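You operate a simulated robot arm through the tools that you are given. There is no shell and no other tool. Be economical: measure what you need, move in short steps, check, and stop when the job is done.

The job below is to be done with a simulated two-armed robot. You get a single attempt, and the scene is never put back.

JOB
Top up the loose mold, tap out the air and cover it.
Fine: pour from the blue jug to within 5 mm of the rim, no heap, no spill; jug and large mallet go back; green cover plate. Set down upright: blue jug, large mallet.
Where things are to end (x, y in the base frame): green cover plate within 25 mm of [540, -130].

Only the result counts: the job must be done as asked and must still hold three seconds after the hand-in. Knocking over, shifting, dropping, spilling or breaking anything else fails it. A push-on lid holds only when it is set on centred and level and pressed home; a screw cap is set on level and turned clockwise until tight.

ROBOT AND FRAMES
Two 7-joint arms with two-finger parallel grippers on one trunk, on a base that drives. Base frame: it is fixed to the floor where the robot stands at the start and does not move with it; the origin is under the middle of the robot, x ahead of it, y to its left, z up; the surface under the hand at the start is at about z = 850. Units: mm, degrees, N and s.
The left shoulder is at the start at [60, 143, 926], the right one opposite. With the tool pointing down near the work surface each hand reaches from about 300 to 720 mm from the robot's upright axis, wherever it stands, measured 20 degrees to its own side. Places, roughly: top of the loose cube mold [500, -100, 1000]. Payload 1.57 kg a hand.
The TCP of each hand is the grasp point between the finger pads, 30 mm short of the fingertips. In the tool frame z runs along the fingers and y along their closing line. The gripper opens to 110 mm. The fingers are 24 mm wide and 12 mm thick; the gripper's body (48 by 112 mm) begins 78 mm behind the TCP.
Orientation is that of the tool frame in the base frame, as a unit quaternion [w, x, y, z]. With the fingers straight down and closing along the base's y, the tool's x points along the base's -x, its y along +y and its z along -z.

CONTROLS
- The arms move only by the tool jog_arm. It takes "left_commands", "right_commands" or both (then of equal length, played together; a hand with none holds still); each is a list of rows, each a list of 7 numbers: the shift along the tool's x, y, z in mm, then the turn, a rotation vector about the tool's x, y, z in degrees, then the finger opening in mm, from 0 to 110. In form: [[dx, dy, dz, wx, wy, wz, claw], ...]. A call has 1 to 8 rows; each row is the pose to reach, as a shift and turn from the pose commanded when the call began, along the tool's axes at that moment. Rows are played at 5 a second. More than 50 mm and 8.6 degrees between two rows, or a gripper value outside its range, and nothing of the call is played. A pose out of reach is approached as far as the arm can. The call stops where the force on the tool passes 40 N (or 10 N more than at its start, if that is more) or the arm is blocked; 0.2 s more then pass. Each finger travels about 45 mm/s and halts on what it meets, pressing with about 29 N; the grip force reading is that of the motor and also rises with nothing between the fingers. The clock runs only during rows and for 0.2 s after the last one: add rows that repeat a pose to give the fingers time. It gives the time, the measured TCP pose, the force on the tool (base axes), the opening and the grip force at its end, in the units of the frame above (readings bear some noise), with the torque about the TCP (base axes, N m) and any sound that the robot's microphone picked up.
- Cameras (640 x 400 px; columns grow to the right, rows downward): "scene" is now at [40.8, 32.1, 1536.6]; the picture's right is [0.43, -0.90, 0.00], its down [-0.68, -0.32, -0.66] and it looks along [0.60, 0.28, -0.75] (base axes); focal length 264 px, centre (320, 200). "left" rides on the left gripper at [70, -16, -141] in its tool frame; the picture's right is [0.23, 0.97, 0.00], its down [-0.86, 0.20, -0.48] and it looks along [-0.47, 0.11, 0.88] (tool axes); focal length 222 px, centre (320, 200). "right" rides on the right gripper at [70, 16, -141] in its tool frame; the picture's right is [-0.23, 0.97, 0.00], its down [-0.86, -0.20, -0.48] and it looks along [-0.47, -0.11, 0.88] (tool axes); focal length 222 px, centre (320, 200). There is no depth. A picture from a camera that has moved, and an enlarged one, comes with that camera's place and axes in the base frame and with its lens.
- capture(camera): a new picture of that camera. The clock stands still meanwhile.
- slide_trunk(by): slides the trunk up (or, below 0, down) by that many mm; the arms and the scene camera ride with it, the base frame stays. It gives what a move gives, with no picture.
- roll_base(legs): drives the robot by 1 to 6 legs, each [ahead, left, turn to the left] in mm, mm and degrees, along the robot's own axes; the way and the turn of a leg run together, so that a leg with both is an arc; at most 1500 mm and 180 degrees a leg. The arms and the cameras ride along, it lands a little off, and it stops where it bumps. It gives what a move gives.
- aim_head(pan, tilt): turns the head with the scene camera to pan (to the left, within 86 degrees either way) and tilt (down, from -29 to 69), counted from straight ahead of the robot. It gives what a move gives.
- enlarge(camera, box): a new picture of the part [left, top, right, bottom] of that camera's present view, enlarged. The clock stands still meanwhile.
- sign_off(): hands the job in; it is judged then, once.

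Work in short steps. Places have to be worked out from the pictures, the camera data and where the tool is seen: move nearer, look again, correct. Check each grasp and each placing, and mend what went wrong. You have 120 turns and 92 pictures in all, those below and enlarged ones among them. Open the grippers and draw the arms clear of the work before you hand the job in, unless the task says otherwise; then end with one line.

The tools are called after "Request:" as a command line: name --argument value ..., lists and objects as JSON in quotes. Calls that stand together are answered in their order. jog_arm: Moves the arms, as the interface text tells. Its arguments: {"type":"object","properties":{"left_commands":{"type":"array"},"right_commands":{"type":"array"}},"required":[]} The other tools are called the same way: slide_trunk (by) slides the trunk up or down; roll_base (legs) drives the base; aim_head (pan, tilt) turns the head that bears the scene camera; capture (camera) takes a picture; enlarge (camera, box) takes an enlarged picture of a part of a camera's view; sign_off () hands the job in.

At the start:

```text
time_s: 0.0
left_position: [393.1, 300.1, 1000.7]
left_tcp_rot: [0.0, 0.0, 1.0, 0.0]
left_contact_force: [-0.3, -0.5, 0.9]
left_wrist_torque: [-0.01, 0.0, -0.02]
left_gripper_width: 110.0
left_gripper_force: 0.1
right_position: [453.6, -81.0, 1000.4]
right_tcp_rot: [0.001, 0.0, 1.0, 0.0]
right_contact_force: [0.1, 0.2, -0.4]
right_wrist_torque: [-0.01, 0.02, 0.0]
right_gripper_width: 109.8
right_gripper_force: 0.1
trunk travel left (down, up): [-525.0, 65.0]
robot x, y, heading: [0.5, 1.1, 0.0]
head pan, tilt: [25.5, 48.7]
```

scene: 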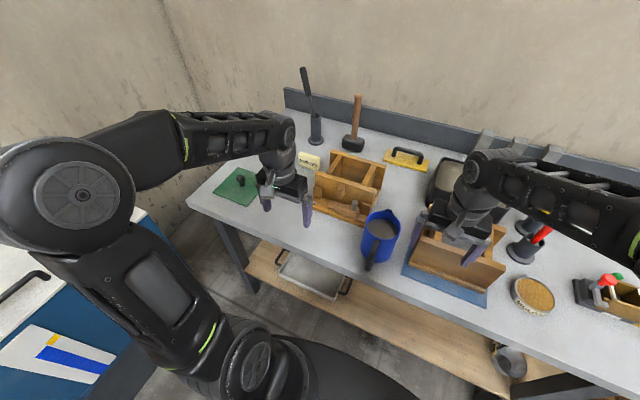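
right: 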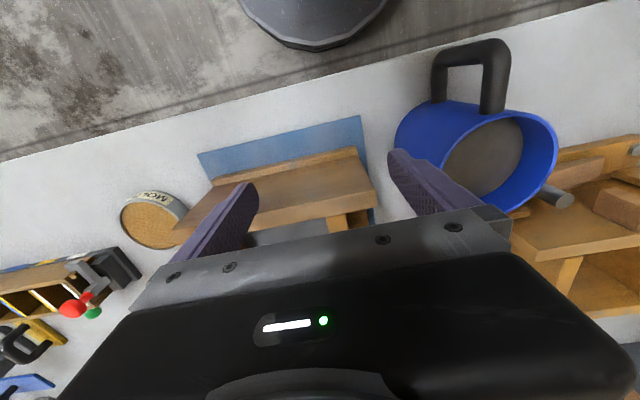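
left: 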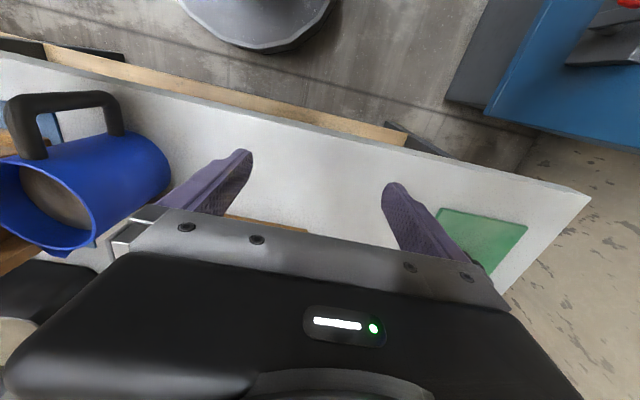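

I first raise the right hand straight up out of the way so the mold can be seen.

Request:
jog_arm --right_commands '[[0, 0, -40, 0, 0, 0, 110], [0, 0, -80, 0, 0, 0, 110], [0, 0, -120, 0, 0, 0, 110], [0, 0, -160, 0, 0, 0, 110], [0, 0, -200, 0, 0, 0, 110]]'

Request:
aim_head --pan -5 --tilt 55

Request:
capture --camera "scene"

Request:
capture --camera "right"

```text
time_s: 1.2
left_position: [393.2, 300.5, 998.4]
left_tcp_rot: [0.0, 0.0, 1.0, 0.0]
left_contact_force: [0.0, -0.1, 0.2]
left_wrist_torque: [0.0, -0.04, 0.01]
left_gripper_width: 110.2
left_gripper_force: 0.2
right_position: [452.7, -80.2, 1114.3]
right_tcp_rot: [0.0, 0.0, 1.0, 0.0]
right_contact_force: [0.3, 0.1, -0.3]
right_wrist_torque: [0.0, 0.04, 0.0]
right_gripper_width: 109.8
right_gripper_force: 0.1
right hand out of reach, approached as far as the arm can: row 3, 4, 5
trunk travel left (down, up): [-525.0, 65.0]
robot x, y, heading: [0.8, -1.0, -0.2]
head pan, tilt: [25.5, 48.7]
```

```text
time_s: 2.2
left_position: [395.3, 300.0, 999.8]
left_tcp_rot: [-0.001, 0.0, 1.0, 0.0]
left_contact_force: [0.2, 0.1, -0.9]
left_wrist_torque: [-0.01, 0.01, 0.0]
left_gripper_width: 110.0
left_gripper_force: 0.0
right_position: [453.1, -81.9, 1114.1]
right_tcp_rot: [0.0, 0.0, 1.0, 0.0]
right_contact_force: [0.4, 0.4, 0.0]
right_wrist_torque: [-0.02, 0.0, 0.04]
right_gripper_width: 109.9
right_gripper_force: 0.1
trunk travel left (down, up): [-525.0, 65.0]
robot x, y, heading: [1.7, -0.4, 0.0]
head pan, tilt: [-5.0, 55.0]
```

```text
88 pictures are left
camera scene: at [42.1, -7.9, 1528.3], right [-0.09, -1.0, 0.0], down [-0.82, 0.07, -0.57], along [0.57, -0.05, -0.82], focal length 264 px, centre (320, 200)
```

scene: 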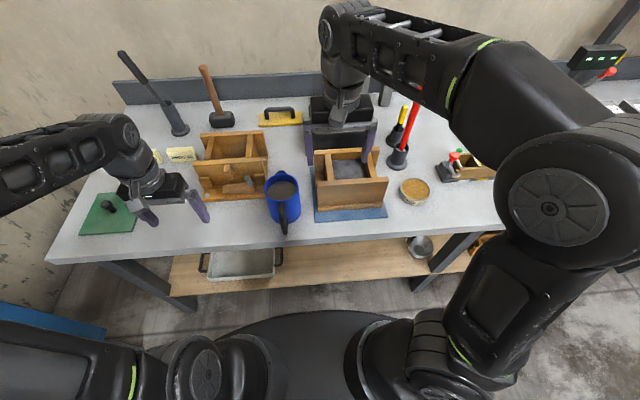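

```text
87 pictures are left
camera right: at [382.1, -64.7, 1256.0], right [0.23, 0.97, 0.0], down [0.85, -0.2, 0.48], along [0.47, -0.11, -0.88], focal length 222 px, centre (320, 200)
```

right: 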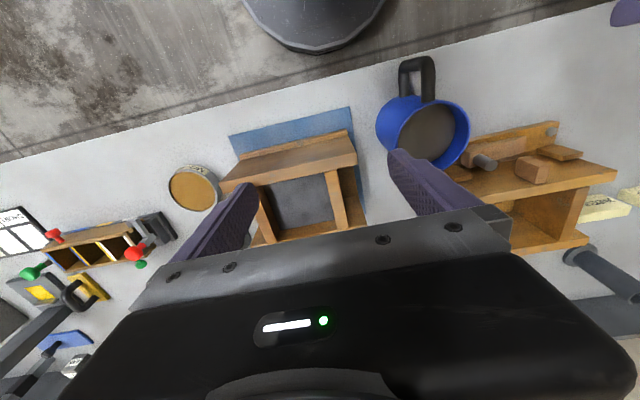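

Let me look closer at the sections of the table.

Request:
enlarge --camera "scene" --box '[60, 40, 300, 240]'

Request:
enlarge --camera "scene" --box '[240, 70, 440, 240]'

Request:
enlarge --camera "right" --box '[0, 90, 260, 390]'

```text
2.00 times, centred on (180, 140) of scene
camera zoom: at [42.1, -7.9, 1528.3], right [-0.09, -1.0, 0.0], down [-0.82, 0.07, -0.57], along [0.57, -0.05, -0.82], focal length 528 px, centre (600, 320)
```

zoom: 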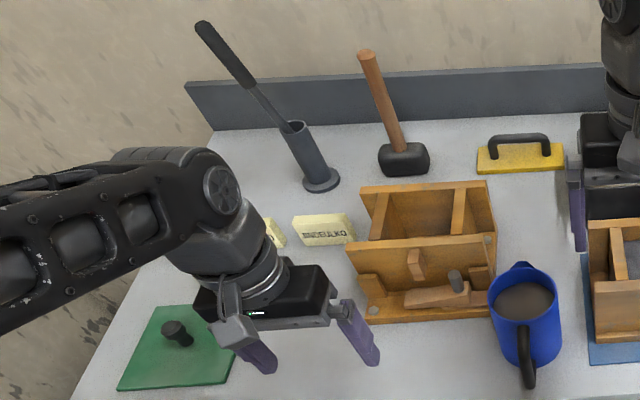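

```text
2.35 times, centred on (340, 155) of scene
camera zoom: at [42.1, -7.9, 1528.3], right [-0.09, -1.0, 0.0], down [-0.82, 0.07, -0.57], along [0.57, -0.05, -0.82], focal length 622 px, centre (273, 306)
```

zoom: 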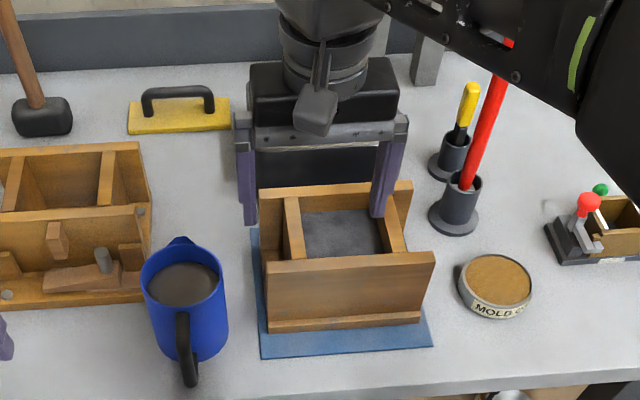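

```text
1.33 times, centred on (130, 240) of right
camera zoom: at [382.1, -64.7, 1256.0], right [0.23, 0.97, 0.0], down [0.85, -0.2, 0.48], along [0.47, -0.11, -0.88], focal length 296 px, centre (573, 147)
```

zoom: 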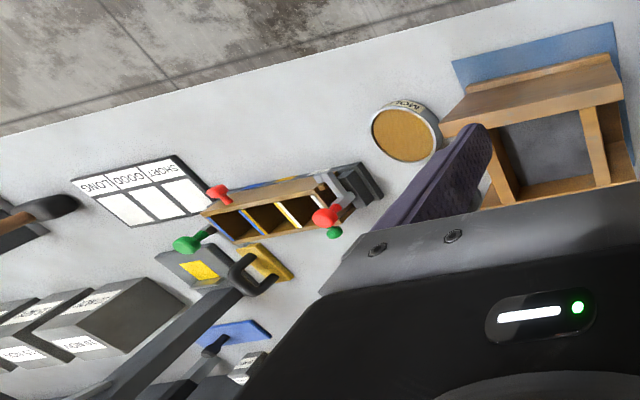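

I move the right hand to the right side, clear of the view, and look again.

Request:
jog_arm --right_commands '[[0, -45, 0, 0, 0, 0, 110], [0, -90, 0, 0, 0, 0, 110], [0, -135, 0, 0, 0, 0, 110], [30, -180, 0, 0, 0, 0, 110], [70, -210, 0, 0, 0, 0, 110], [110, -240, 0, 0, 0, 0, 110]]' --left_commands '[[0, 0, -30, 0, 0, 0, 110], [0, 0, -60, 0, 0, 0, 110], [0, 20, -90, 0, 0, 0, 110], [20, 40, -90, 0, 0, 0, 110], [40, 60, -90, 0, 0, 0, 110], [60, 80, -90, 0, 0, 0, 110]]'

Request:
capture --camera "scene"

Request:
enlarge --camera "scene" --box '[260, 60, 460, 230]'

```text
refused: row 4 steps farther than a row can; nothing moved
```

```text
83 pictures are left
camera scene: at [42.1, -7.9, 1528.3], right [-0.09, -1.0, 0.0], down [-0.82, 0.07, -0.57], along [0.57, -0.05, -0.82], focal length 264 px, centre (320, 200)
```

scene: 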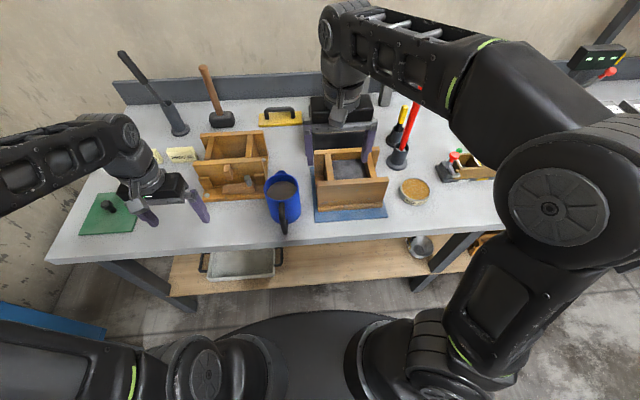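

```text
2.35 times, centred on (360, 145) of scene
camera zoom: at [42.1, -7.9, 1528.3], right [-0.09, -1.0, 0.0], down [-0.82, 0.07, -0.57], along [0.57, -0.05, -0.82], focal length 622 px, centre (226, 329)
```

zoom: 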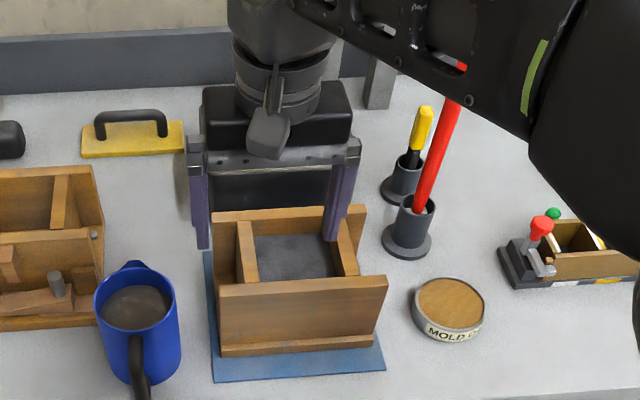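

The step was too long; I repeat with shorter steps.

Request:
jog_arm --right_commands '[[0, -40, 0, 0, 0, 0, 110], [0, -80, 0, 0, 0, 0, 110], [0, -120, 0, 0, 0, 0, 110], [20, -160, 0, 0, 0, 0, 110], [40, -195, 0, 0, 0, 0, 110], [60, -230, 0, 0, 0, 0, 110], [80, -260, 0, 0, 0, 0, 110]]' --left_commands '[[0, 0, -30, 0, 0, 0, 110], [0, 0, -60, 0, 0, 0, 110], [0, 20, -90, 0, 0, 0, 110], [20, 40, -90, 0, 0, 0, 110], [40, 60, -90, 0, 0, 0, 110], [60, 80, -90, 0, 0, 0, 110], [80, 80, -90, 0, 0, 0, 110]]'

Request:
capture --camera "scene"

Request:
enlarge --camera "scene" --box '[300, 70, 500, 230]'

```text
time_s: 3.8
left_position: [311.2, 380.5, 1092.9]
left_tcp_rot: [0.0, 0.0, 1.0, -0.001]
left_contact_force: [-0.6, 0.3, -0.4]
left_wrist_torque: [0.0, -0.06, 0.01]
left_gripper_width: 110.0
left_gripper_force: 0.1
right_position: [372.5, -338.9, 1117.2]
right_tcp_rot: [0.0, -0.002, 1.0, 0.0]
right_contact_force: [0.2, -0.1, 0.2]
right_wrist_torque: [0.0, -0.02, 0.02]
right_gripper_width: 110.0
right_gripper_force: 0.1
trunk travel left (down, up): [-525.0, 65.0]
robot x, y, heading: [-2.9, 0.7, 0.2]
head pan, tilt: [-5.0, 55.0]
```

```text
81 pictures are left
camera scene: at [41.1, -8.0, 1528.4], right [-0.09, -1.0, 0.0], down [-0.82, 0.07, -0.57], along [0.57, -0.05, -0.82], focal length 264 px, centre (320, 200)
```

scene: 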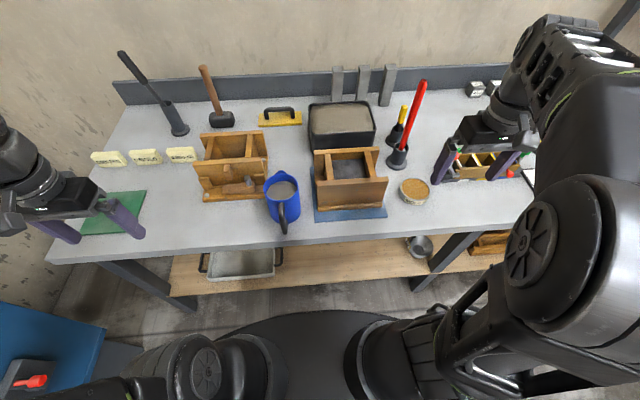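

```text
2.50 times, centred on (400, 150) of scene
camera zoom: at [41.1, -8.0, 1528.4], right [-0.09, -1.0, 0.0], down [-0.82, 0.07, -0.57], along [0.57, -0.05, -0.82], focal length 661 px, centre (120, 325)
```

zoom: 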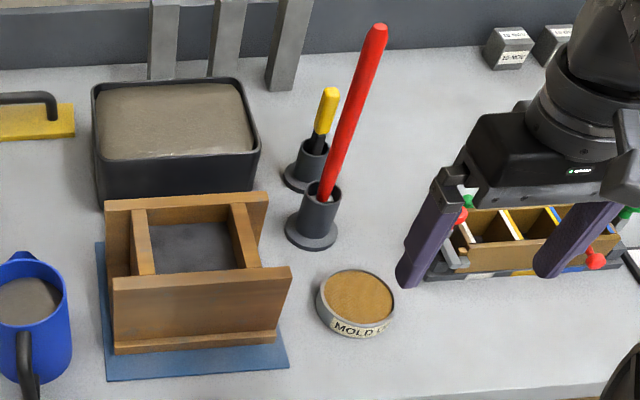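

The mold on the blue mat is the loose one, partly filled. I survey the right side of the bench for other mallets or plates.

Request:
aim_head --pan -45 --tilt 45

Request:
capture --camera "scene"

Request:
capture --camera "right"

Request:
capture --camera "left"

```text
time_s: 4.8
left_position: [311.1, 380.7, 1093.1]
left_tcp_rot: [0.001, 0.001, 1.0, 0.0]
left_contact_force: [-0.2, 0.4, 0.0]
left_wrist_torque: [0.02, -0.02, 0.01]
left_gripper_width: 109.8
left_gripper_force: 0.0
right_position: [374.0, -337.7, 1116.3]
right_tcp_rot: [0.0, 0.001, 1.0, -0.001]
right_contact_force: [-0.7, -0.1, -0.3]
right_wrist_torque: [0.0, -0.04, -0.03]
right_gripper_width: 110.1
right_gripper_force: 0.0
trunk travel left (down, up): [-525.0, 65.0]
robot x, y, heading: [-4.6, -1.1, 0.1]
head pan, tilt: [-45.0, 45.0]
```

```text
79 pictures are left
camera scene: at [27.7, -59.1, 1541.7], right [-0.71, -0.71, 0.0], down [-0.5, 0.5, -0.71], along [0.5, -0.5, -0.71], focal length 264 px, centre (320, 200)
```

scene: 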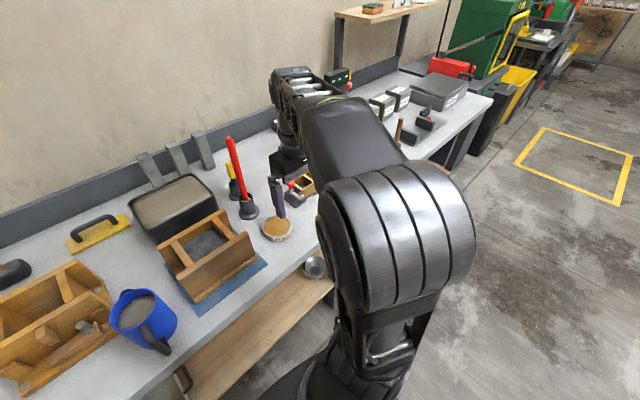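

```text
78 pictures are left
camera right: at [303.2, -322.5, 1257.9], right [0.23, 0.97, 0.0], down [0.86, -0.2, 0.48], along [0.47, -0.11, -0.88], focal length 222 px, centre (320, 200)
```

right: 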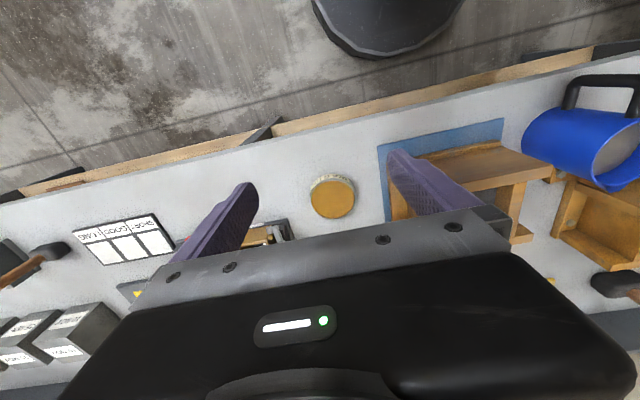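

```text
77 pictures are left
camera left: at [242.0, 364.6, 1233.5], right [-0.23, 0.97, 0.0], down [0.86, 0.2, 0.48], along [0.47, 0.11, -0.88], focal length 222 px, centre (320, 200)
```

left: 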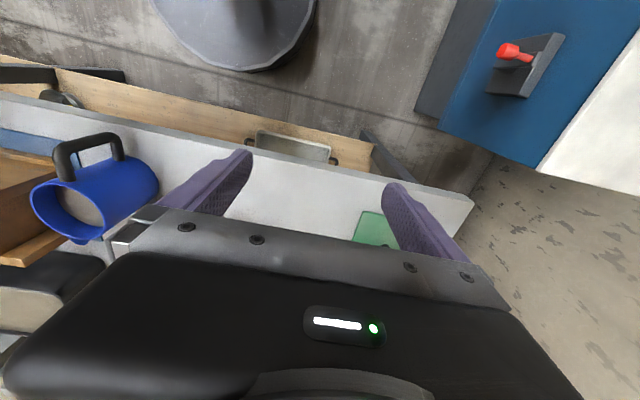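

Jug rim is about at [480, 58, 957], about 96 mm wide. I bring the right hand's camera over the mold for a good look.

Request:
jog_arm --right_commands '[[-20, 40, 0, 0, 0, 0, 110], [-40, 80, 0, 0, 0, 0, 110], [-60, 120, 0, 0, 0, 0, 110], [-76, 155, 0, 0, 0, 0, 110], [-76, 195, 0, 0, 0, 0, 110], [-76, 230, 0, 0, 0, 0, 110]]'

Request:
capture --camera "right"

Request:
aim_head --pan 15 --tilt 50

Request:
capture --camera "scene"

```text
time_s: 6.2
left_position: [312.0, 382.1, 1092.6]
left_tcp_rot: [0.0, 0.0, 1.0, 0.0]
left_contact_force: [-0.6, 0.4, 0.7]
left_wrist_torque: [-0.02, -0.01, -0.01]
left_gripper_width: 109.9
left_gripper_force: 0.1
right_position: [447.3, -104.9, 1118.4]
right_tcp_rot: [0.0, 0.001, 1.0, 0.0]
right_contact_force: [-0.5, -0.2, 0.3]
right_wrist_torque: [-0.02, 0.01, -0.03]
right_gripper_width: 110.0
right_gripper_force: 0.1
trunk travel left (down, up): [-525.0, 65.0]
robot x, y, heading: [0.9, 4.0, -0.0]
head pan, tilt: [-45.0, 45.0]
```

```text
76 pictures are left
camera right: at [377.8, -88.5, 1259.3], right [0.23, 0.97, 0.0], down [0.85, -0.2, 0.48], along [0.47, -0.11, -0.88], focal length 222 px, centre (320, 200)
```

right: 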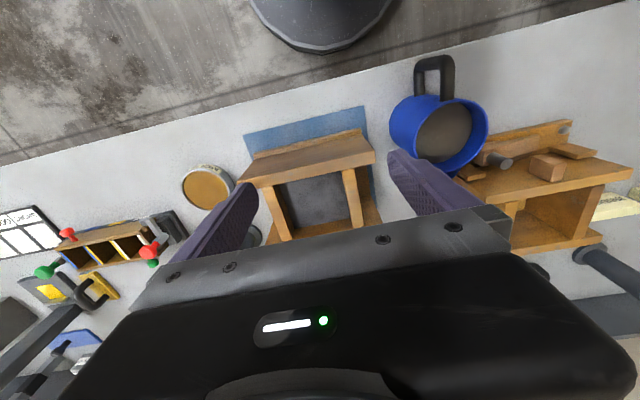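

```text
time_s: 7.5
left_position: [311.7, 380.2, 1092.5]
left_tcp_rot: [0.0, -0.001, 1.0, 0.0]
left_contact_force: [-0.6, 0.2, -0.6]
left_wrist_torque: [0.02, 0.0, 0.01]
left_gripper_width: 110.1
left_gripper_force: 0.0
right_position: [448.2, -105.1, 1117.3]
right_tcp_rot: [0.001, 0.0, 1.0, 0.0]
right_contact_force: [1.1, 0.4, -0.2]
right_wrist_torque: [0.01, 0.02, -0.01]
right_gripper_width: 109.9
right_gripper_force: 0.1
trunk travel left (down, up): [-525.0, 65.0]
robot x, y, heading: [-2.7, -1.5, -0.1]
head pan, tilt: [15.0, 50.0]
```

```text
75 pictures are left
camera scene: at [44.6, 18.2, 1534.8], right [0.26, -0.97, 0.0], down [-0.74, -0.2, -0.64], along [0.62, 0.17, -0.77], focal length 264 px, centre (320, 200)
```

scene: 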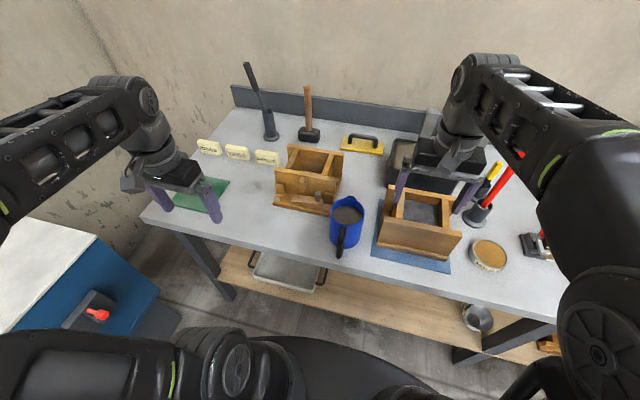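

I enlarge the mold in both views and also the mallet area.

Request:
enlarge --camera "right" --box '[220, 90, 400, 250]'

Request:
enlarge --camera "scene" --box '[180, 50, 400, 270]'

```text
2.50 times, centred on (310, 170) of right
camera zoom: at [377.7, -89.5, 1259.3], right [0.23, 0.97, 0.0], down [0.86, -0.2, 0.48], along [0.47, -0.11, -0.88], focal length 555 px, centre (345, 275)
```

zoom: 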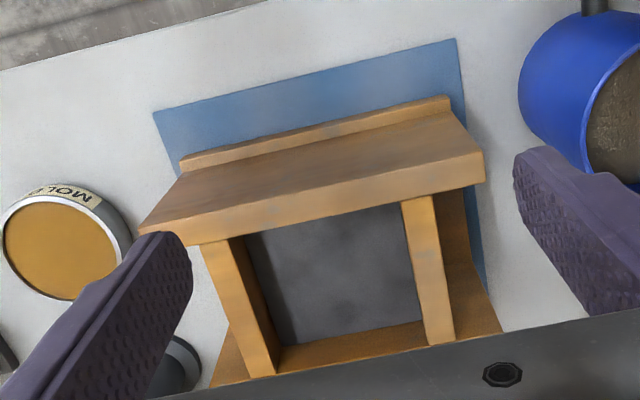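

```text
1.82 times, centred on (290, 160) of scene
camera zoom: at [44.6, 18.2, 1534.8], right [0.26, -0.97, 0.0], down [-0.74, -0.2, -0.64], along [0.62, 0.17, -0.77], focal length 480 px, centre (374, 273)
```

zoom: 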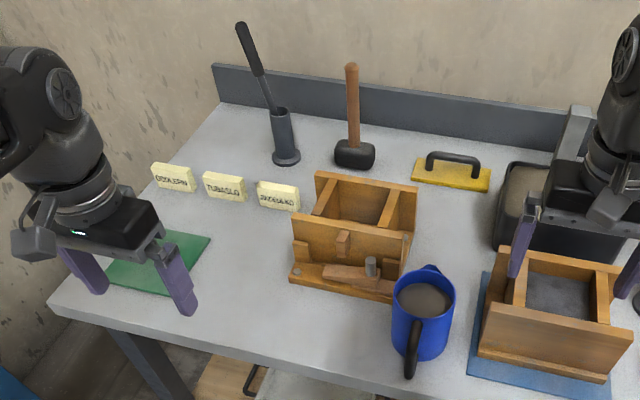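

Mold outer rim ≈ x 475–604, y −38…−230, rim z ≈ 974, so its centre is about [540, −133]. The mallet is near [900, 292] and the green plate near [522, 570]. I bring the right hand, pitched 50° down, to a standoff behind the jug.

Request:
jog_arm --right_commands '[[5, 21, 10, 0, -5, 0, 110], [11, 41, 20, 0, -10, 0, 110], [17, 61, 30, 0, -15, 0, 110], [23, 82, 45, 0, -20, 0, 110], [28, 102, 60, 0, -25, 0, 110], [34, 122, 75, 0, -30, 0, 110], [40, 143, 90, 0, -35, 0, 110], [45, 163, 100, 0, -40, 0, 110]]'

Request:
capture --camera "right"

Request:
enlarge --camera "scene" --box '[280, 140, 440, 280]'

```text
time_s: 9.3
left_position: [312.3, 380.0, 1092.7]
left_tcp_rot: [0.0, 0.0, 1.0, 0.0]
left_contact_force: [-0.5, 0.5, 0.3]
left_wrist_torque: [0.0, 0.0, 0.03]
left_gripper_width: 110.1
left_gripper_force: 0.2
right_position: [400.2, 57.1, 1015.6]
right_tcp_rot: [0.343, 0.001, 0.939, 0.0]
right_contact_force: [-0.6, 0.7, 0.1]
right_wrist_torque: [-0.01, 0.0, 0.01]
right_gripper_width: 109.9
right_gripper_force: 0.1
trunk travel left (down, up): [-525.0, 65.0]
robot x, y, heading: [1.8, 1.4, -0.2]
head pan, tilt: [15.0, 50.0]
```

```text
72 pictures are left
camera right: at [255.0, 73.6, 1078.2], right [0.17, 0.97, 0.15], down [0.35, -0.2, 0.92], along [0.92, -0.11, -0.37], focal length 222 px, centre (320, 200)
```

right: 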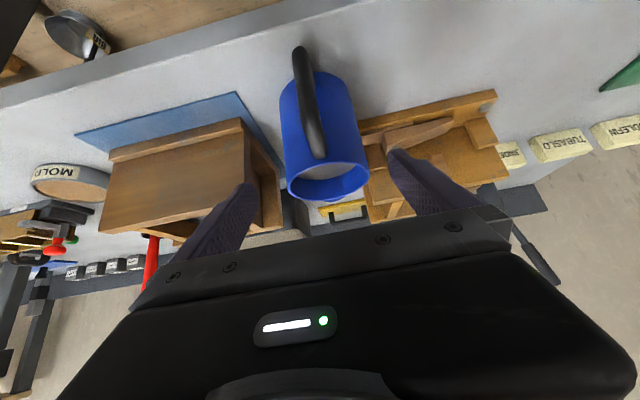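

```text
2.86 times, centred on (360, 210) of scene
camera zoom: at [44.0, 19.2, 1534.9], right [0.26, -0.97, 0.0], down [-0.74, -0.2, -0.64], along [0.62, 0.17, -0.77], focal length 755 px, centre (206, 171)
```

zoom: 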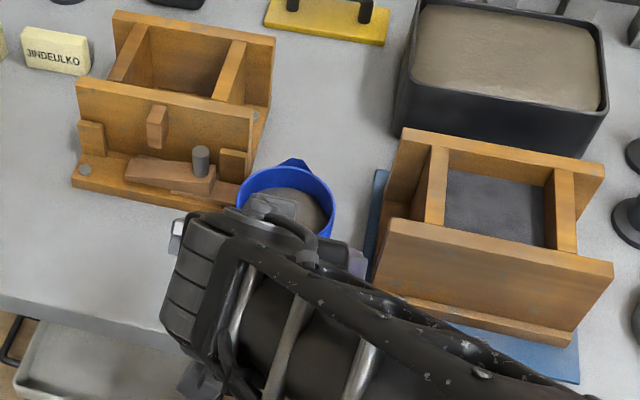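

Jug rim centre is about [485, 58, 957], handle toward the robot. I advance along the tool axis partway, aiming to clasp the body at z ≈ 930 with the palm over the handle.

Request:
jog_arm --right_commands '[[-2, 1, 20, 0, 0, 0, 110], [-4, 1, 40, 0, 0, 0, 110], [-6, 1, 60, 0, 0, 0, 110], [-7, 1, 75, 0, 0, 0, 110]]'

Request:
capture --camera "right"

Request:
enlarge --camera "scene" --box '[280, 160, 400, 270]'

```text
time_s: 10.3
left_position: [312.7, 380.9, 1091.9]
left_tcp_rot: [0.0, 0.001, 1.0, 0.001]
left_contact_force: [-0.7, -0.7, 0.7]
left_wrist_torque: [-0.02, 0.0, -0.02]
left_gripper_width: 110.2
left_gripper_force: 0.0
right_position: [454.3, 57.3, 962.0]
right_tcp_rot: [0.342, 0.001, 0.94, 0.0]
right_contact_force: [-0.3, -0.1, 0.7]
right_wrist_torque: [-0.02, 0.01, -0.01]
right_gripper_width: 109.9
right_gripper_force: 0.0
trunk travel left (down, up): [-525.0, 65.0]
robot x, y, heading: [-0.0, -0.9, -0.6]
head pan, tilt: [15.0, 50.0]
```

```text
70 pictures are left
camera right: at [310.5, 73.9, 1025.8], right [0.17, 0.97, 0.15], down [0.35, -0.2, 0.92], along [0.92, -0.11, -0.37], focal length 222 px, centre (320, 200)
```

right: 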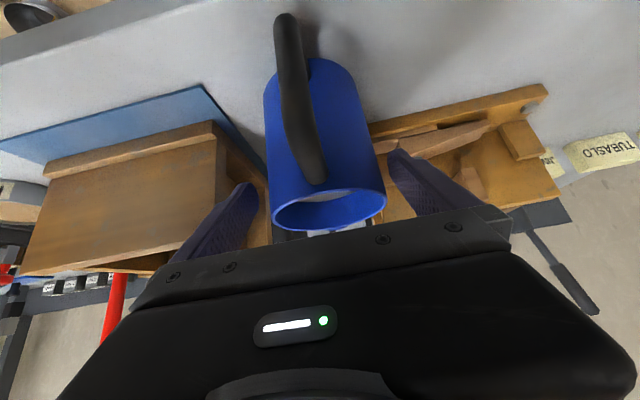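

```text
3.64 times, centred on (340, 215) of scene
camera zoom: at [44.7, 18.5, 1534.8], right [0.26, -0.97, 0.0], down [-0.74, -0.2, -0.64], along [0.62, 0.17, -0.77], focal length 961 px, centre (247, 146)
```

zoom: 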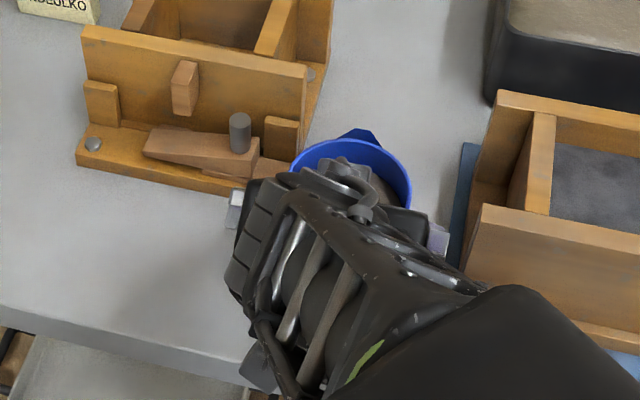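

The jug sits centred between the fingers (y ≈ 58). I go the remaining 44 mm.

Request:
jog_arm --right_commands '[[0, 0, 12, 0, 0, 0, 110], [0, 0, 24, 0, 0, 0, 110], [0, 0, 36, 0, 0, 0, 110], [0, 0, 44, 0, 0, 0, 110]]'

Request:
capture --camera "right"

```text
time_s: 11.3
left_position: [312.1, 381.6, 1092.4]
left_tcp_rot: [0.0, 0.0, 1.0, 0.0]
left_contact_force: [0.9, -0.5, 0.3]
left_wrist_torque: [-0.01, 0.04, 0.01]
left_gripper_width: 110.0
left_gripper_force: 0.1
right_position: [483.3, 58.2, 928.3]
right_tcp_rot: [0.343, 0.001, 0.939, 0.0]
right_contact_force: [-0.5, -0.5, 0.2]
right_wrist_torque: [-0.02, 0.03, 0.01]
right_gripper_width: 110.2
right_gripper_force: 0.1
trunk travel left (down, up): [-525.0, 65.0]
robot x, y, heading: [-0.6, 0.1, 0.1]
head pan, tilt: [15.0, 50.0]
```

```text
68 pictures are left
camera right: at [338.6, 73.8, 992.5], right [0.17, 0.97, 0.15], down [0.35, -0.2, 0.92], along [0.92, -0.11, -0.37], focal length 222 px, centre (320, 200)
```

right: 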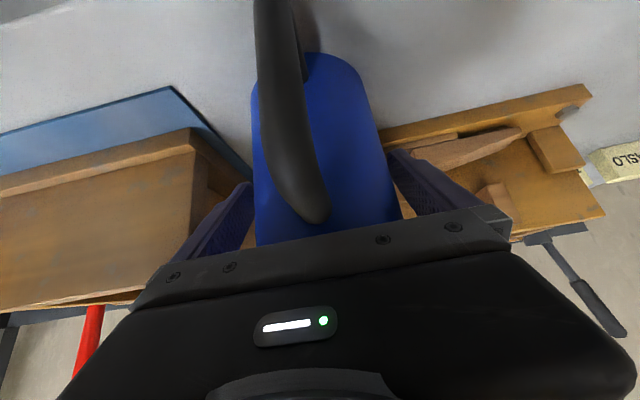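

No contact, and the jug stands between the fingers. I close the gripper in place.

Request:
jog_arm --right_commands '[[0, 0, 0, 0, 0, 0, 80], [0, 0, 0, 0, 0, 0, 80], [0, 0, 0, 0, 0, 0, 70], [0, 0, 0, 0, 0, 0, 60], [0, 0, 0, 0, 0, 0, 60]]'

```text
time_s: 12.5
left_position: [311.8, 380.1, 1093.0]
left_tcp_rot: [0.0, 0.0, 1.0, 0.0]
left_contact_force: [-0.6, 0.3, -0.4]
left_wrist_torque: [0.0, -0.01, -0.02]
left_gripper_width: 110.0
left_gripper_force: 0.0
right_position: [484.4, 58.6, 930.3]
right_tcp_rot: [0.342, -0.001, 0.94, 0.0]
right_contact_force: [0.4, 4.3, 0.2]
right_wrist_torque: [0.2, 0.0, 0.04]
right_gripper_width: 93.0
right_gripper_force: 28.9
trunk travel left (down, up): [-525.0, 65.0]
robot x, y, heading: [-0.5, 4.5, 0.2]
head pan, tilt: [15.0, 50.0]
```

Gripped at 93 mm. I lift straight up 20 mm and check.

Request:
jog_arm --right_commands '[[-3.2, 0, -3.8, 0, 0, 0, 60], [-6.4, 0, -7.7, 0, 0, 0, 60], [-9.6, 0, -11.5, 0, 0, 0, 60], [-12.9, 0, -15.3, 0, 0, 0, 60], [-12.9, 0, -15.3, 0, 0, 0, 60]]'

Request:
capture --camera "right"

Request:
enlarge --camera "scene" --box '[280, 160, 400, 270]'

```text
time_s: 13.7
left_position: [312.9, 380.7, 1091.9]
left_tcp_rot: [0.0, 0.0, 1.0, 0.0]
left_contact_force: [0.1, 0.1, 0.4]
left_wrist_torque: [0.01, 0.03, -0.01]
left_gripper_width: 110.0
left_gripper_force: 0.0
right_position: [485.1, 56.6, 949.8]
right_tcp_rot: [0.341, 0.0, 0.94, 0.0]
right_contact_force: [-0.2, 0.4, -11.1]
right_wrist_torque: [0.02, -0.04, -0.01]
right_gripper_width: 93.1
right_gripper_force: 28.8
trunk travel left (down, up): [-525.0, 65.0]
robot x, y, heading: [-3.4, -0.1, -0.0]
head pan, tilt: [15.0, 50.0]
```

```text
67 pictures are left
camera right: at [339.5, 72.9, 1012.7], right [0.17, 0.97, 0.15], down [0.35, -0.2, 0.92], along [0.92, -0.11, -0.37], focal length 222 px, centre (320, 200)
```

right: 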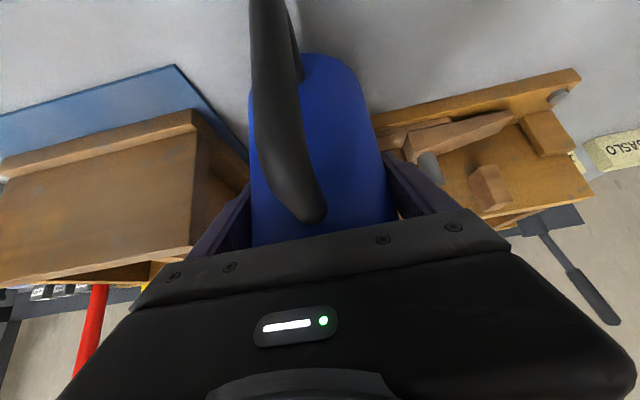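

```text
3.64 times, centred on (340, 215) of scene
camera zoom: at [45.4, 18.5, 1534.8], right [0.26, -0.97, 0.0], down [-0.74, -0.2, -0.64], along [0.62, 0.17, -0.77], focal length 961 px, centre (247, 146)
```

zoom: 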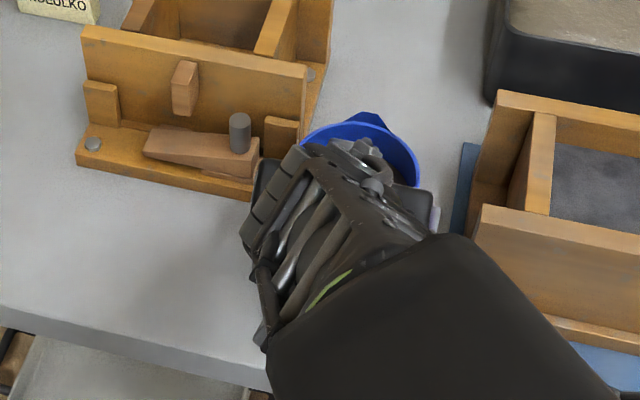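

Jug held (11 N). I raise the trunk by 60 mm, which also lifts the jug straight up and gives height margin.

Request:
slide_trunk --by 60

```text
time_s: 14.7
left_position: [312.9, 380.5, 1151.7]
left_tcp_rot: [0.0, 0.0, 1.0, 0.0]
left_contact_force: [0.8, -0.2, -0.2]
left_wrist_torque: [0.02, 0.03, -0.03]
left_gripper_width: 110.1
left_gripper_force: 0.0
right_position: [483.5, 56.0, 1009.0]
right_tcp_rot: [0.341, 0.0, 0.94, 0.0]
right_contact_force: [0.7, 0.5, -10.6]
right_wrist_torque: [-0.01, -0.03, 0.0]
right_gripper_width: 92.9
right_gripper_force: 29.1
trunk travel left (down, up): [-585.0, 5.0]
robot x, y, heading: [-0.9, -2.4, -0.1]
head pan, tilt: [15.0, 50.0]
```

I lift to z ≈ 1085 and then carry the jug gently toward the mold.

Request:
jog_arm --right_commands '[[-10, 0, -17, 0, 0, 0, 60], [-20, 0, -34, 0, 0, 0, 60], [-30, 0, -51, 0, 0, 0, 60], [-38.5, 0, -67, 0, 0, 0, 60], [-38.5, -20, -67, 0, 0, 0, 60], [-38.5, -45, -67, 0, 0, 0, 60], [-38.5, -70, -67, 0, 0, 0, 60], [-38.5, -95, -67, 0, 0, 0, 60]]'

Request:
jog_arm --right_commands '[[0, -25, 0, 0, 0, 0, 60], [0, -50, 0, 0, 0, 0, 60], [0, -75, 0, 0, 0, 0, 60], [0, -94, 0, 0, 0, 0, 60], [0, -94, 0, 0, 0, 0, 60]]'

Request:
aim_head --pan -10 --tilt 50

Request:
capture --camera "scene"

Request:
capture --camera "left"

```text
time_s: 16.5
left_position: [312.7, 379.6, 1152.8]
left_tcp_rot: [0.0, 0.0, 1.0, 0.0]
left_contact_force: [0.5, -0.9, 0.2]
left_wrist_torque: [-0.03, 0.03, 0.01]
left_gripper_width: 110.1
left_gripper_force: 0.0
right_position: [471.4, -37.5, 1084.0]
right_tcp_rot: [0.341, 0.0, 0.94, 0.001]
right_contact_force: [-0.4, -1.6, -10.2]
right_wrist_torque: [-0.02, -0.04, -0.03]
right_gripper_width: 93.0
right_gripper_force: 29.0
trunk travel left (down, up): [-585.0, 5.0]
robot x, y, heading: [-1.0, 0.1, -0.4]
head pan, tilt: [15.0, 50.0]
```

```text
time_s: 17.7
left_position: [312.6, 379.8, 1152.9]
left_tcp_rot: [0.0, 0.0, 1.0, -0.001]
left_contact_force: [-0.1, 0.0, -0.3]
left_wrist_torque: [-0.01, -0.01, 0.0]
left_gripper_width: 109.6
left_gripper_force: 0.1
right_position: [471.2, -130.9, 1086.2]
right_tcp_rot: [0.341, -0.001, 0.94, 0.001]
right_contact_force: [-0.1, 0.6, -10.3]
right_wrist_torque: [0.03, -0.04, -0.04]
right_gripper_width: 92.9
right_gripper_force: 28.9
trunk travel left (down, up): [-585.0, 5.0]
robot x, y, heading: [0.1, -0.9, 0.1]
head pan, tilt: [15.0, 50.0]
```

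```text
time_s: 18.6
left_position: [313.2, 379.8, 1151.7]
left_tcp_rot: [0.0, 0.0, 1.0, 0.0]
left_contact_force: [0.2, 0.2, -0.8]
left_wrist_torque: [0.01, 0.01, 0.01]
left_gripper_width: 110.1
left_gripper_force: 0.1
right_position: [470.3, -130.9, 1086.1]
right_tcp_rot: [0.341, 0.0, 0.94, 0.0]
right_contact_force: [-0.7, -0.2, -11.9]
right_wrist_torque: [-0.01, -0.02, -0.01]
right_gripper_width: 93.2
right_gripper_force: 29.7
trunk travel left (down, up): [-585.0, 5.0]
robot x, y, heading: [0.3, 2.8, 0.1]
head pan, tilt: [-10.0, 50.0]
```

```text
65 pictures are left
camera scene: at [46.8, -15.2, 1594.8], right [-0.17, -0.98, 0.0], down [-0.75, 0.13, -0.64], along [0.63, -0.11, -0.77], focal length 264 px, centre (320, 200)
```

scene: 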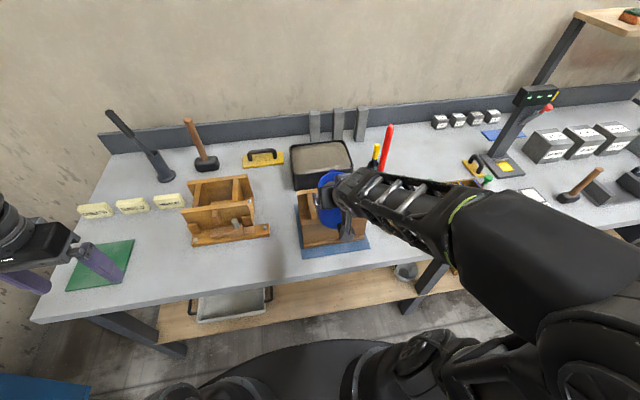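

```text
64 pictures are left
camera left: at [242.6, 364.5, 1293.4], right [-0.23, 0.97, 0.0], down [0.86, 0.2, 0.48], along [0.47, 0.11, -0.88], focal length 222 px, centre (320, 200)
```

left: 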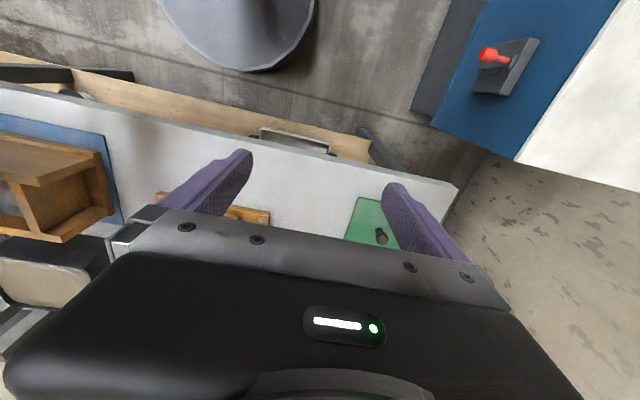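

The jug is over the mold edge, upright. Before pouring I bring the left wrist camera round to view the mold from the +y side (yawing the left hand).

Request:
jog_arm --left_commands '[[-10, -20, 0, 0, 0, 8, 60], [-20, -40, 0, 0, 0, 16, 60], [-30, -60, 0, 0, 0, 24, 60], [-40, -80, 0, 0, 0, 32, 60], [-50, -100, 0, 0, 0, 40, 60], [-60, -120, 0, 0, 0, 48, 60], [-70, -140, 0, 0, 0, 56, 60], [-80, -160, 0, 0, 0, 64, 60]]'

```text
time_s: 20.4
left_position: [391.7, 218.0, 1152.6]
left_tcp_rot: [0.0, 0.53, 0.848, 0.001]
left_contact_force: [0.1, 0.1, -0.5]
left_wrist_torque: [-0.01, 0.03, 0.02]
left_gripper_width: 59.8
left_gripper_force: 0.0
right_position: [470.9, -131.0, 1086.2]
right_tcp_rot: [0.342, 0.0, 0.94, 0.0]
right_contact_force: [1.4, -0.2, -11.1]
right_wrist_torque: [-0.01, -0.02, 0.05]
right_gripper_width: 93.1
right_gripper_force: 29.0
trunk travel left (down, up): [-585.0, 5.0]
robot x, y, heading: [2.0, -0.2, -0.0]
head pan, tilt: [-10.0, 50.0]
```

Yaw works. I continue the yaw to about 88° while moving on.

Request:
jog_arm --left_commands '[[-29, 6, 3, 0, 0, 4, 60], [-58, 12, 6, 0, 0, 8, 60], [-87, 18, 9, 0, 0, 12, 60], [-116, 24, 12, 0, 0, 16, 60], [-145, 30, 15, 0, 0, 20, 60], [-165, 36, 18, 0, 0, 25, 60]]'

Request:
jog_arm --left_commands '[[0, 0, 0, 0, -6, 0, 60], [0, 0, 0, 0, -12, 0, 60], [0, 0, 0, 0, -18, 0, 60]]'

Request:
capture --camera "left"

```text
time_s: 21.8
left_position: [498.7, 88.6, 1135.0]
left_tcp_rot: [0.0, 0.702, 0.712, 0.0]
left_contact_force: [-0.6, 0.1, 0.4]
left_wrist_torque: [0.02, 0.01, 0.0]
left_gripper_width: 59.8
left_gripper_force: 0.0
right_position: [470.3, -131.3, 1085.5]
right_tcp_rot: [0.342, 0.0, 0.94, 0.0]
right_contact_force: [0.6, 0.0, -11.1]
right_wrist_torque: [-0.03, -0.02, 0.03]
right_gripper_width: 93.1
right_gripper_force: 29.1
trunk travel left (down, up): [-585.0, 5.0]
robot x, y, heading: [0.6, -2.4, -0.2]
head pan, tilt: [-10.0, 50.0]
```

```text
time_s: 22.6
left_position: [498.7, 88.4, 1134.3]
left_tcp_rot: [0.112, 0.693, 0.704, -0.11]
left_contact_force: [0.0, 0.2, -0.6]
left_wrist_torque: [0.0, 0.03, 0.01]
left_gripper_width: 60.1
left_gripper_force: 0.1
right_position: [471.3, -131.8, 1086.5]
right_tcp_rot: [0.342, -0.001, 0.94, 0.001]
right_contact_force: [0.6, 0.5, -10.6]
right_wrist_torque: [0.0, -0.03, -0.03]
right_gripper_width: 93.1
right_gripper_force: 28.8
trunk travel left (down, up): [-585.0, 5.0]
robot x, y, heading: [-2.1, 0.8, -0.2]
head pan, tilt: [-10.0, 50.0]
```

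```text
63 pictures are left
camera left: at [478.8, 198.8, 1246.7], right [0.97, 0.23, -0.07], down [0.21, -0.66, 0.72], along [0.12, -0.71, -0.69], focal length 222 px, centre (320, 200)
```

left: 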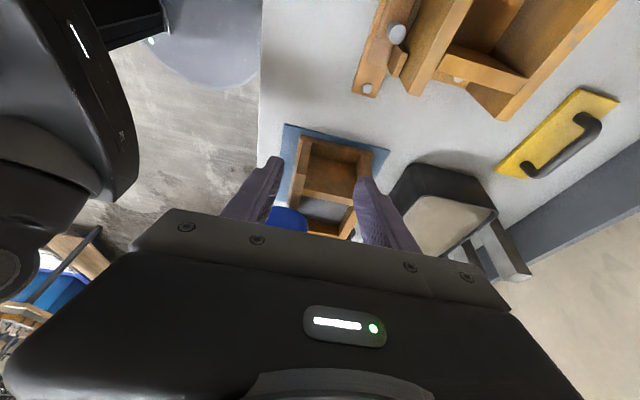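

The mold is in view but near the palm; I tilt the left hand another 18° and move it slightly closer.

Request:
jog_arm --left_commands '[[-12, 0, 4, 0, -6, 0, 110], [-24, 0, 8, 0, -12, 0, 110], [-36, 0, 12, 0, -18, 0, 110], [-36, 0, 12, 0, -18, 0, 110]]'

Request:
enlarge --camera "left" --box '[220, 60, 440, 240]'

```text
time_s: 23.6
left_position: [497.2, 49.3, 1133.4]
left_tcp_rot: [0.221, 0.666, 0.678, -0.218]
left_contact_force: [0.2, -0.2, -1.2]
left_wrist_torque: [-0.02, 0.01, -0.01]
left_gripper_width: 109.7
left_gripper_force: 0.1
right_position: [470.6, -131.9, 1087.0]
right_tcp_rot: [0.34, 0.0, 0.94, -0.001]
right_contact_force: [-0.6, -0.5, -10.3]
right_wrist_torque: [0.0, -0.05, 0.0]
right_gripper_width: 92.8
right_gripper_force: 29.5
trunk travel left (down, up): [-585.0, 5.0]
robot x, y, heading: [-2.2, 3.8, -0.1]
head pan, tilt: [-10.0, 50.0]
```

```text
2.22 times, centred on (330, 150) of left
camera zoom: at [478.1, 189.4, 1206.7], right [0.97, 0.2, -0.13], down [0.21, -0.41, 0.89], along [0.12, -0.89, -0.44], focal length 494 px, centre (298, 311)
```

zoom: 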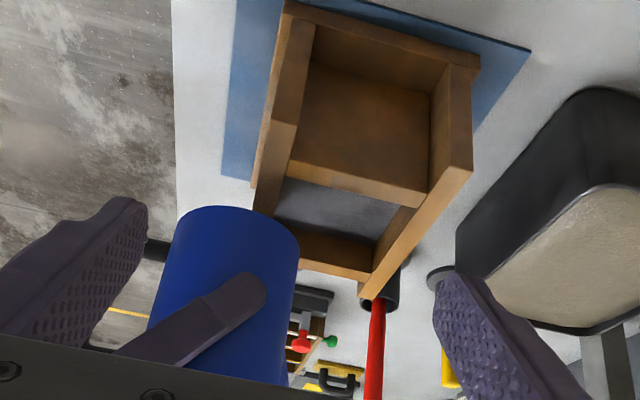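

Good view of the fill (well below the rim) and of the jug. I tilt the jug to 20° first.

Request:
jog_arm --right_commands '[[0, 0, 0, 0, 5, 0, 60], [0, 0, 0, 0, 10, 0, 60], [0, 0, 0, 0, 15, 0, 60], [0, 0, 0, 0, 20, 0, 60], [0, 0, 0, 0, 20, 0, 60]]'

Request:
capture --camera "left"

Request:
enlarge --camera "scene" --box '[260, 130, 420, 270]'

```text
time_s: 24.8
left_position: [497.8, 49.9, 1134.1]
left_tcp_rot: [0.221, 0.666, 0.678, -0.217]
left_contact_force: [-0.3, 0.4, -1.1]
left_wrist_torque: [0.05, -0.01, 0.01]
left_gripper_width: 109.9
left_gripper_force: 0.0
right_position: [470.1, -131.9, 1086.1]
right_tcp_rot: [0.173, 0.0, 0.985, 0.0]
right_contact_force: [0.3, 0.3, -11.3]
right_wrist_torque: [-0.02, -0.1, 0.0]
right_gripper_width: 93.3
right_gripper_force: 28.9
trunk travel left (down, up): [-585.0, 5.0]
robot x, y, heading: [-1.3, -2.4, -0.0]
head pan, tilt: [-10.0, 50.0]
```

```text
61 pictures are left
camera left: at [478.0, 189.7, 1206.9], right [0.97, 0.2, -0.13], down [0.21, -0.41, 0.89], along [0.12, -0.89, -0.44], focal length 222 px, centre (320, 200)
```

left: 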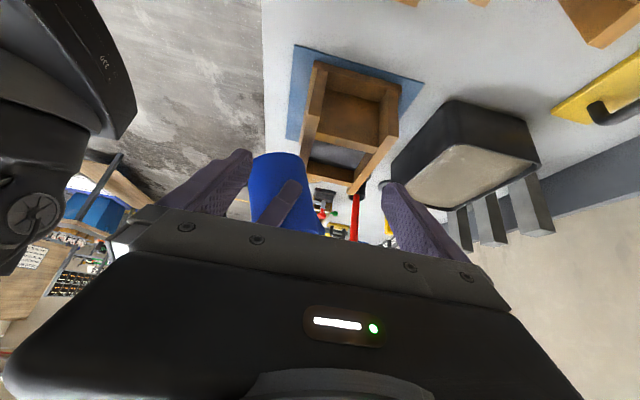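

```text
2.86 times, centred on (340, 200) of scene
camera zoom: at [46.6, -15.3, 1594.8], right [-0.17, -0.98, 0.0], down [-0.75, 0.13, -0.64], along [0.63, -0.11, -0.77], focal length 755 px, centre (263, 200)
```

zoom: 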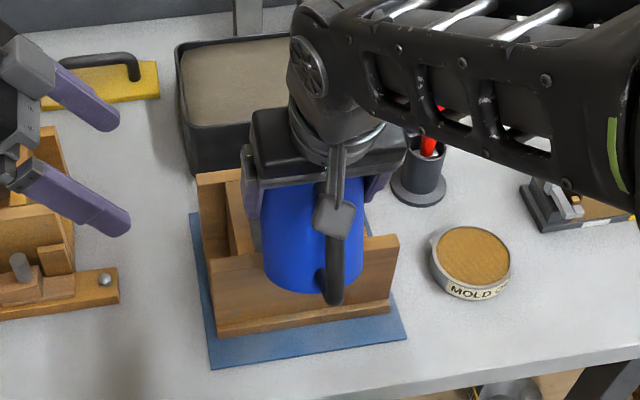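

No flow yet at 20°. I go on to 30° in small steps.

Request:
jog_arm --right_commands '[[0, 0, 0, 0, 3, 0, 60], [0, 0, 0, 0, 6, 0, 60], [0, 0, 0, 0, 8, 0, 60], [0, 0, 0, 0, 10, 0, 60], [0, 0, 0, 0, 10, 0, 60], [0, 0, 0, 0, 10, 0, 60]]'

Request:
enlarge --camera "left" --box '[220, 40, 440, 240]'

```text
time_s: 26.2
left_position: [498.1, 50.0, 1134.5]
left_tcp_rot: [0.22, 0.667, 0.679, -0.216]
left_contact_force: [-1.2, -0.1, 0.1]
left_wrist_torque: [0.02, 0.01, 0.04]
left_gripper_width: 110.2
left_gripper_force: 0.0
right_position: [470.3, -132.3, 1084.7]
right_tcp_rot: [0.086, 0.001, 0.996, 0.0]
right_contact_force: [0.0, 0.0, -11.2]
right_wrist_torque: [0.04, -0.12, 0.03]
right_gripper_width: 93.4
right_gripper_force: 28.5
trunk travel left (down, up): [-585.0, 5.0]
robot x, y, heading: [-1.6, 0.7, 0.4]
head pan, tilt: [-10.0, 50.0]
```

```text
2.00 times, centred on (330, 140) of left
camera zoom: at [478.4, 189.7, 1206.7], right [0.97, 0.2, -0.13], down [0.21, -0.41, 0.89], along [0.12, -0.89, -0.44], focal length 444 px, centre (300, 320)
```

zoom: 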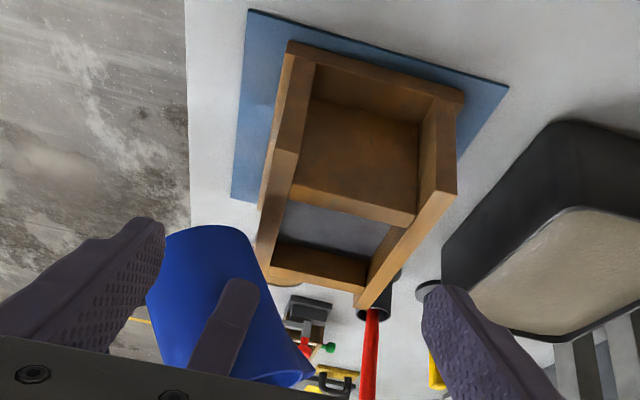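

Spout tip is seen at about [536, −130, 1087], well over the opening; still no flow. Continue to 37°.

Request:
jog_arm --right_commands '[[0, 0, 0, 0, 2, 0, 60], [0, 0, 0, 0, 4, 0, 60], [0, 0, 0, 0, 6, 0, 60], [0, 0, 0, 0, 7, 0, 60], [0, 0, 0, 0, 7, 0, 60]]'

Request:
enlarge --camera "left" --box '[220, 40, 440, 240]'

```text
time_s: 27.4
left_position: [497.4, 51.4, 1132.4]
left_tcp_rot: [0.221, 0.667, 0.678, -0.217]
left_contact_force: [0.1, 0.2, -0.1]
left_wrist_torque: [0.01, -0.04, -0.04]
left_gripper_width: 109.8
left_gripper_force: 0.1
right_position: [471.4, -131.8, 1084.7]
right_tcp_rot: [0.025, 0.0, 1.0, 0.0]
right_contact_force: [0.7, 0.0, -9.7]
right_wrist_torque: [0.01, -0.13, 0.0]
right_gripper_width: 92.9
right_gripper_force: 28.5
trunk travel left (down, up): [-585.0, 5.0]
robot x, y, heading: [-1.3, -2.9, 0.2]
head pan, tilt: [-10.0, 50.0]
```

```text
2.00 times, centred on (330, 140) of left
camera zoom: at [478.3, 189.7, 1206.8], right [0.97, 0.2, -0.13], down [0.21, -0.41, 0.89], along [0.12, -0.89, -0.44], focal length 444 px, centre (300, 320)
```

zoom: 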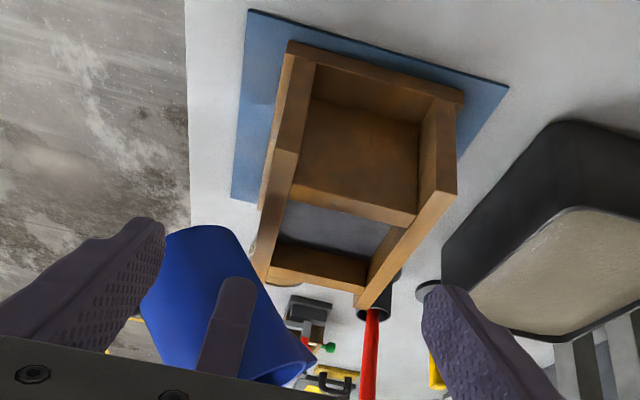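

No stream yet. I go another 4° and hold.

Request:
jog_arm --right_commands '[[0, 0, 0, 0, 1, 0, 60], [0, 0, 0, 0, 2, 0, 60], [0, 0, 0, 0, 3, 0, 60], [0, 0, 0, 0, 4, 0, 60], [0, 0, 0, 0, 4, 0, 60]]'

Request:
enlarge --camera "left" --box '[220, 40, 440, 240]'

```text
time_s: 28.6
left_position: [498.4, 50.4, 1134.1]
left_tcp_rot: [0.221, 0.667, 0.678, -0.217]
left_contact_force: [-0.3, 0.2, -0.7]
left_wrist_torque: [0.01, 0.01, 0.01]
left_gripper_width: 110.1
left_gripper_force: 0.1
right_position: [471.0, -133.3, 1085.7]
right_tcp_rot: [-0.009, 0.0, 1.0, 0.0]
right_contact_force: [0.1, 1.1, -11.0]
right_wrist_torque: [0.02, -0.16, -0.03]
right_gripper_width: 92.8
right_gripper_force: 29.3
trunk travel left (down, up): [-585.0, 5.0]
robot x, y, heading: [0.4, 1.3, 0.1]
head pan, tilt: [-10.0, 50.0]
```

```text
2.00 times, centred on (330, 140) of left
camera zoom: at [478.2, 189.7, 1206.8], right [0.97, 0.2, -0.13], down [0.21, -0.41, 0.89], along [0.12, -0.89, -0.44], focal length 444 px, centre (300, 320)
```

zoom: 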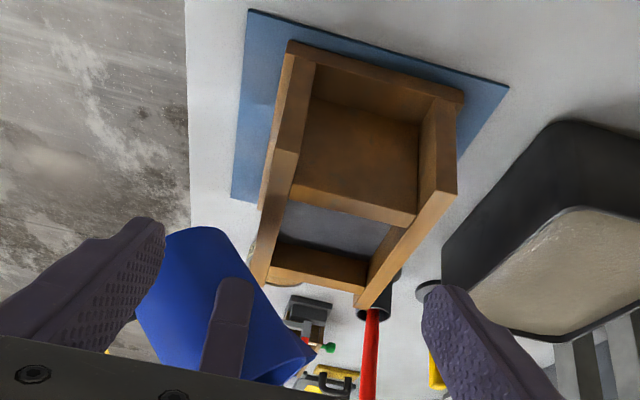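

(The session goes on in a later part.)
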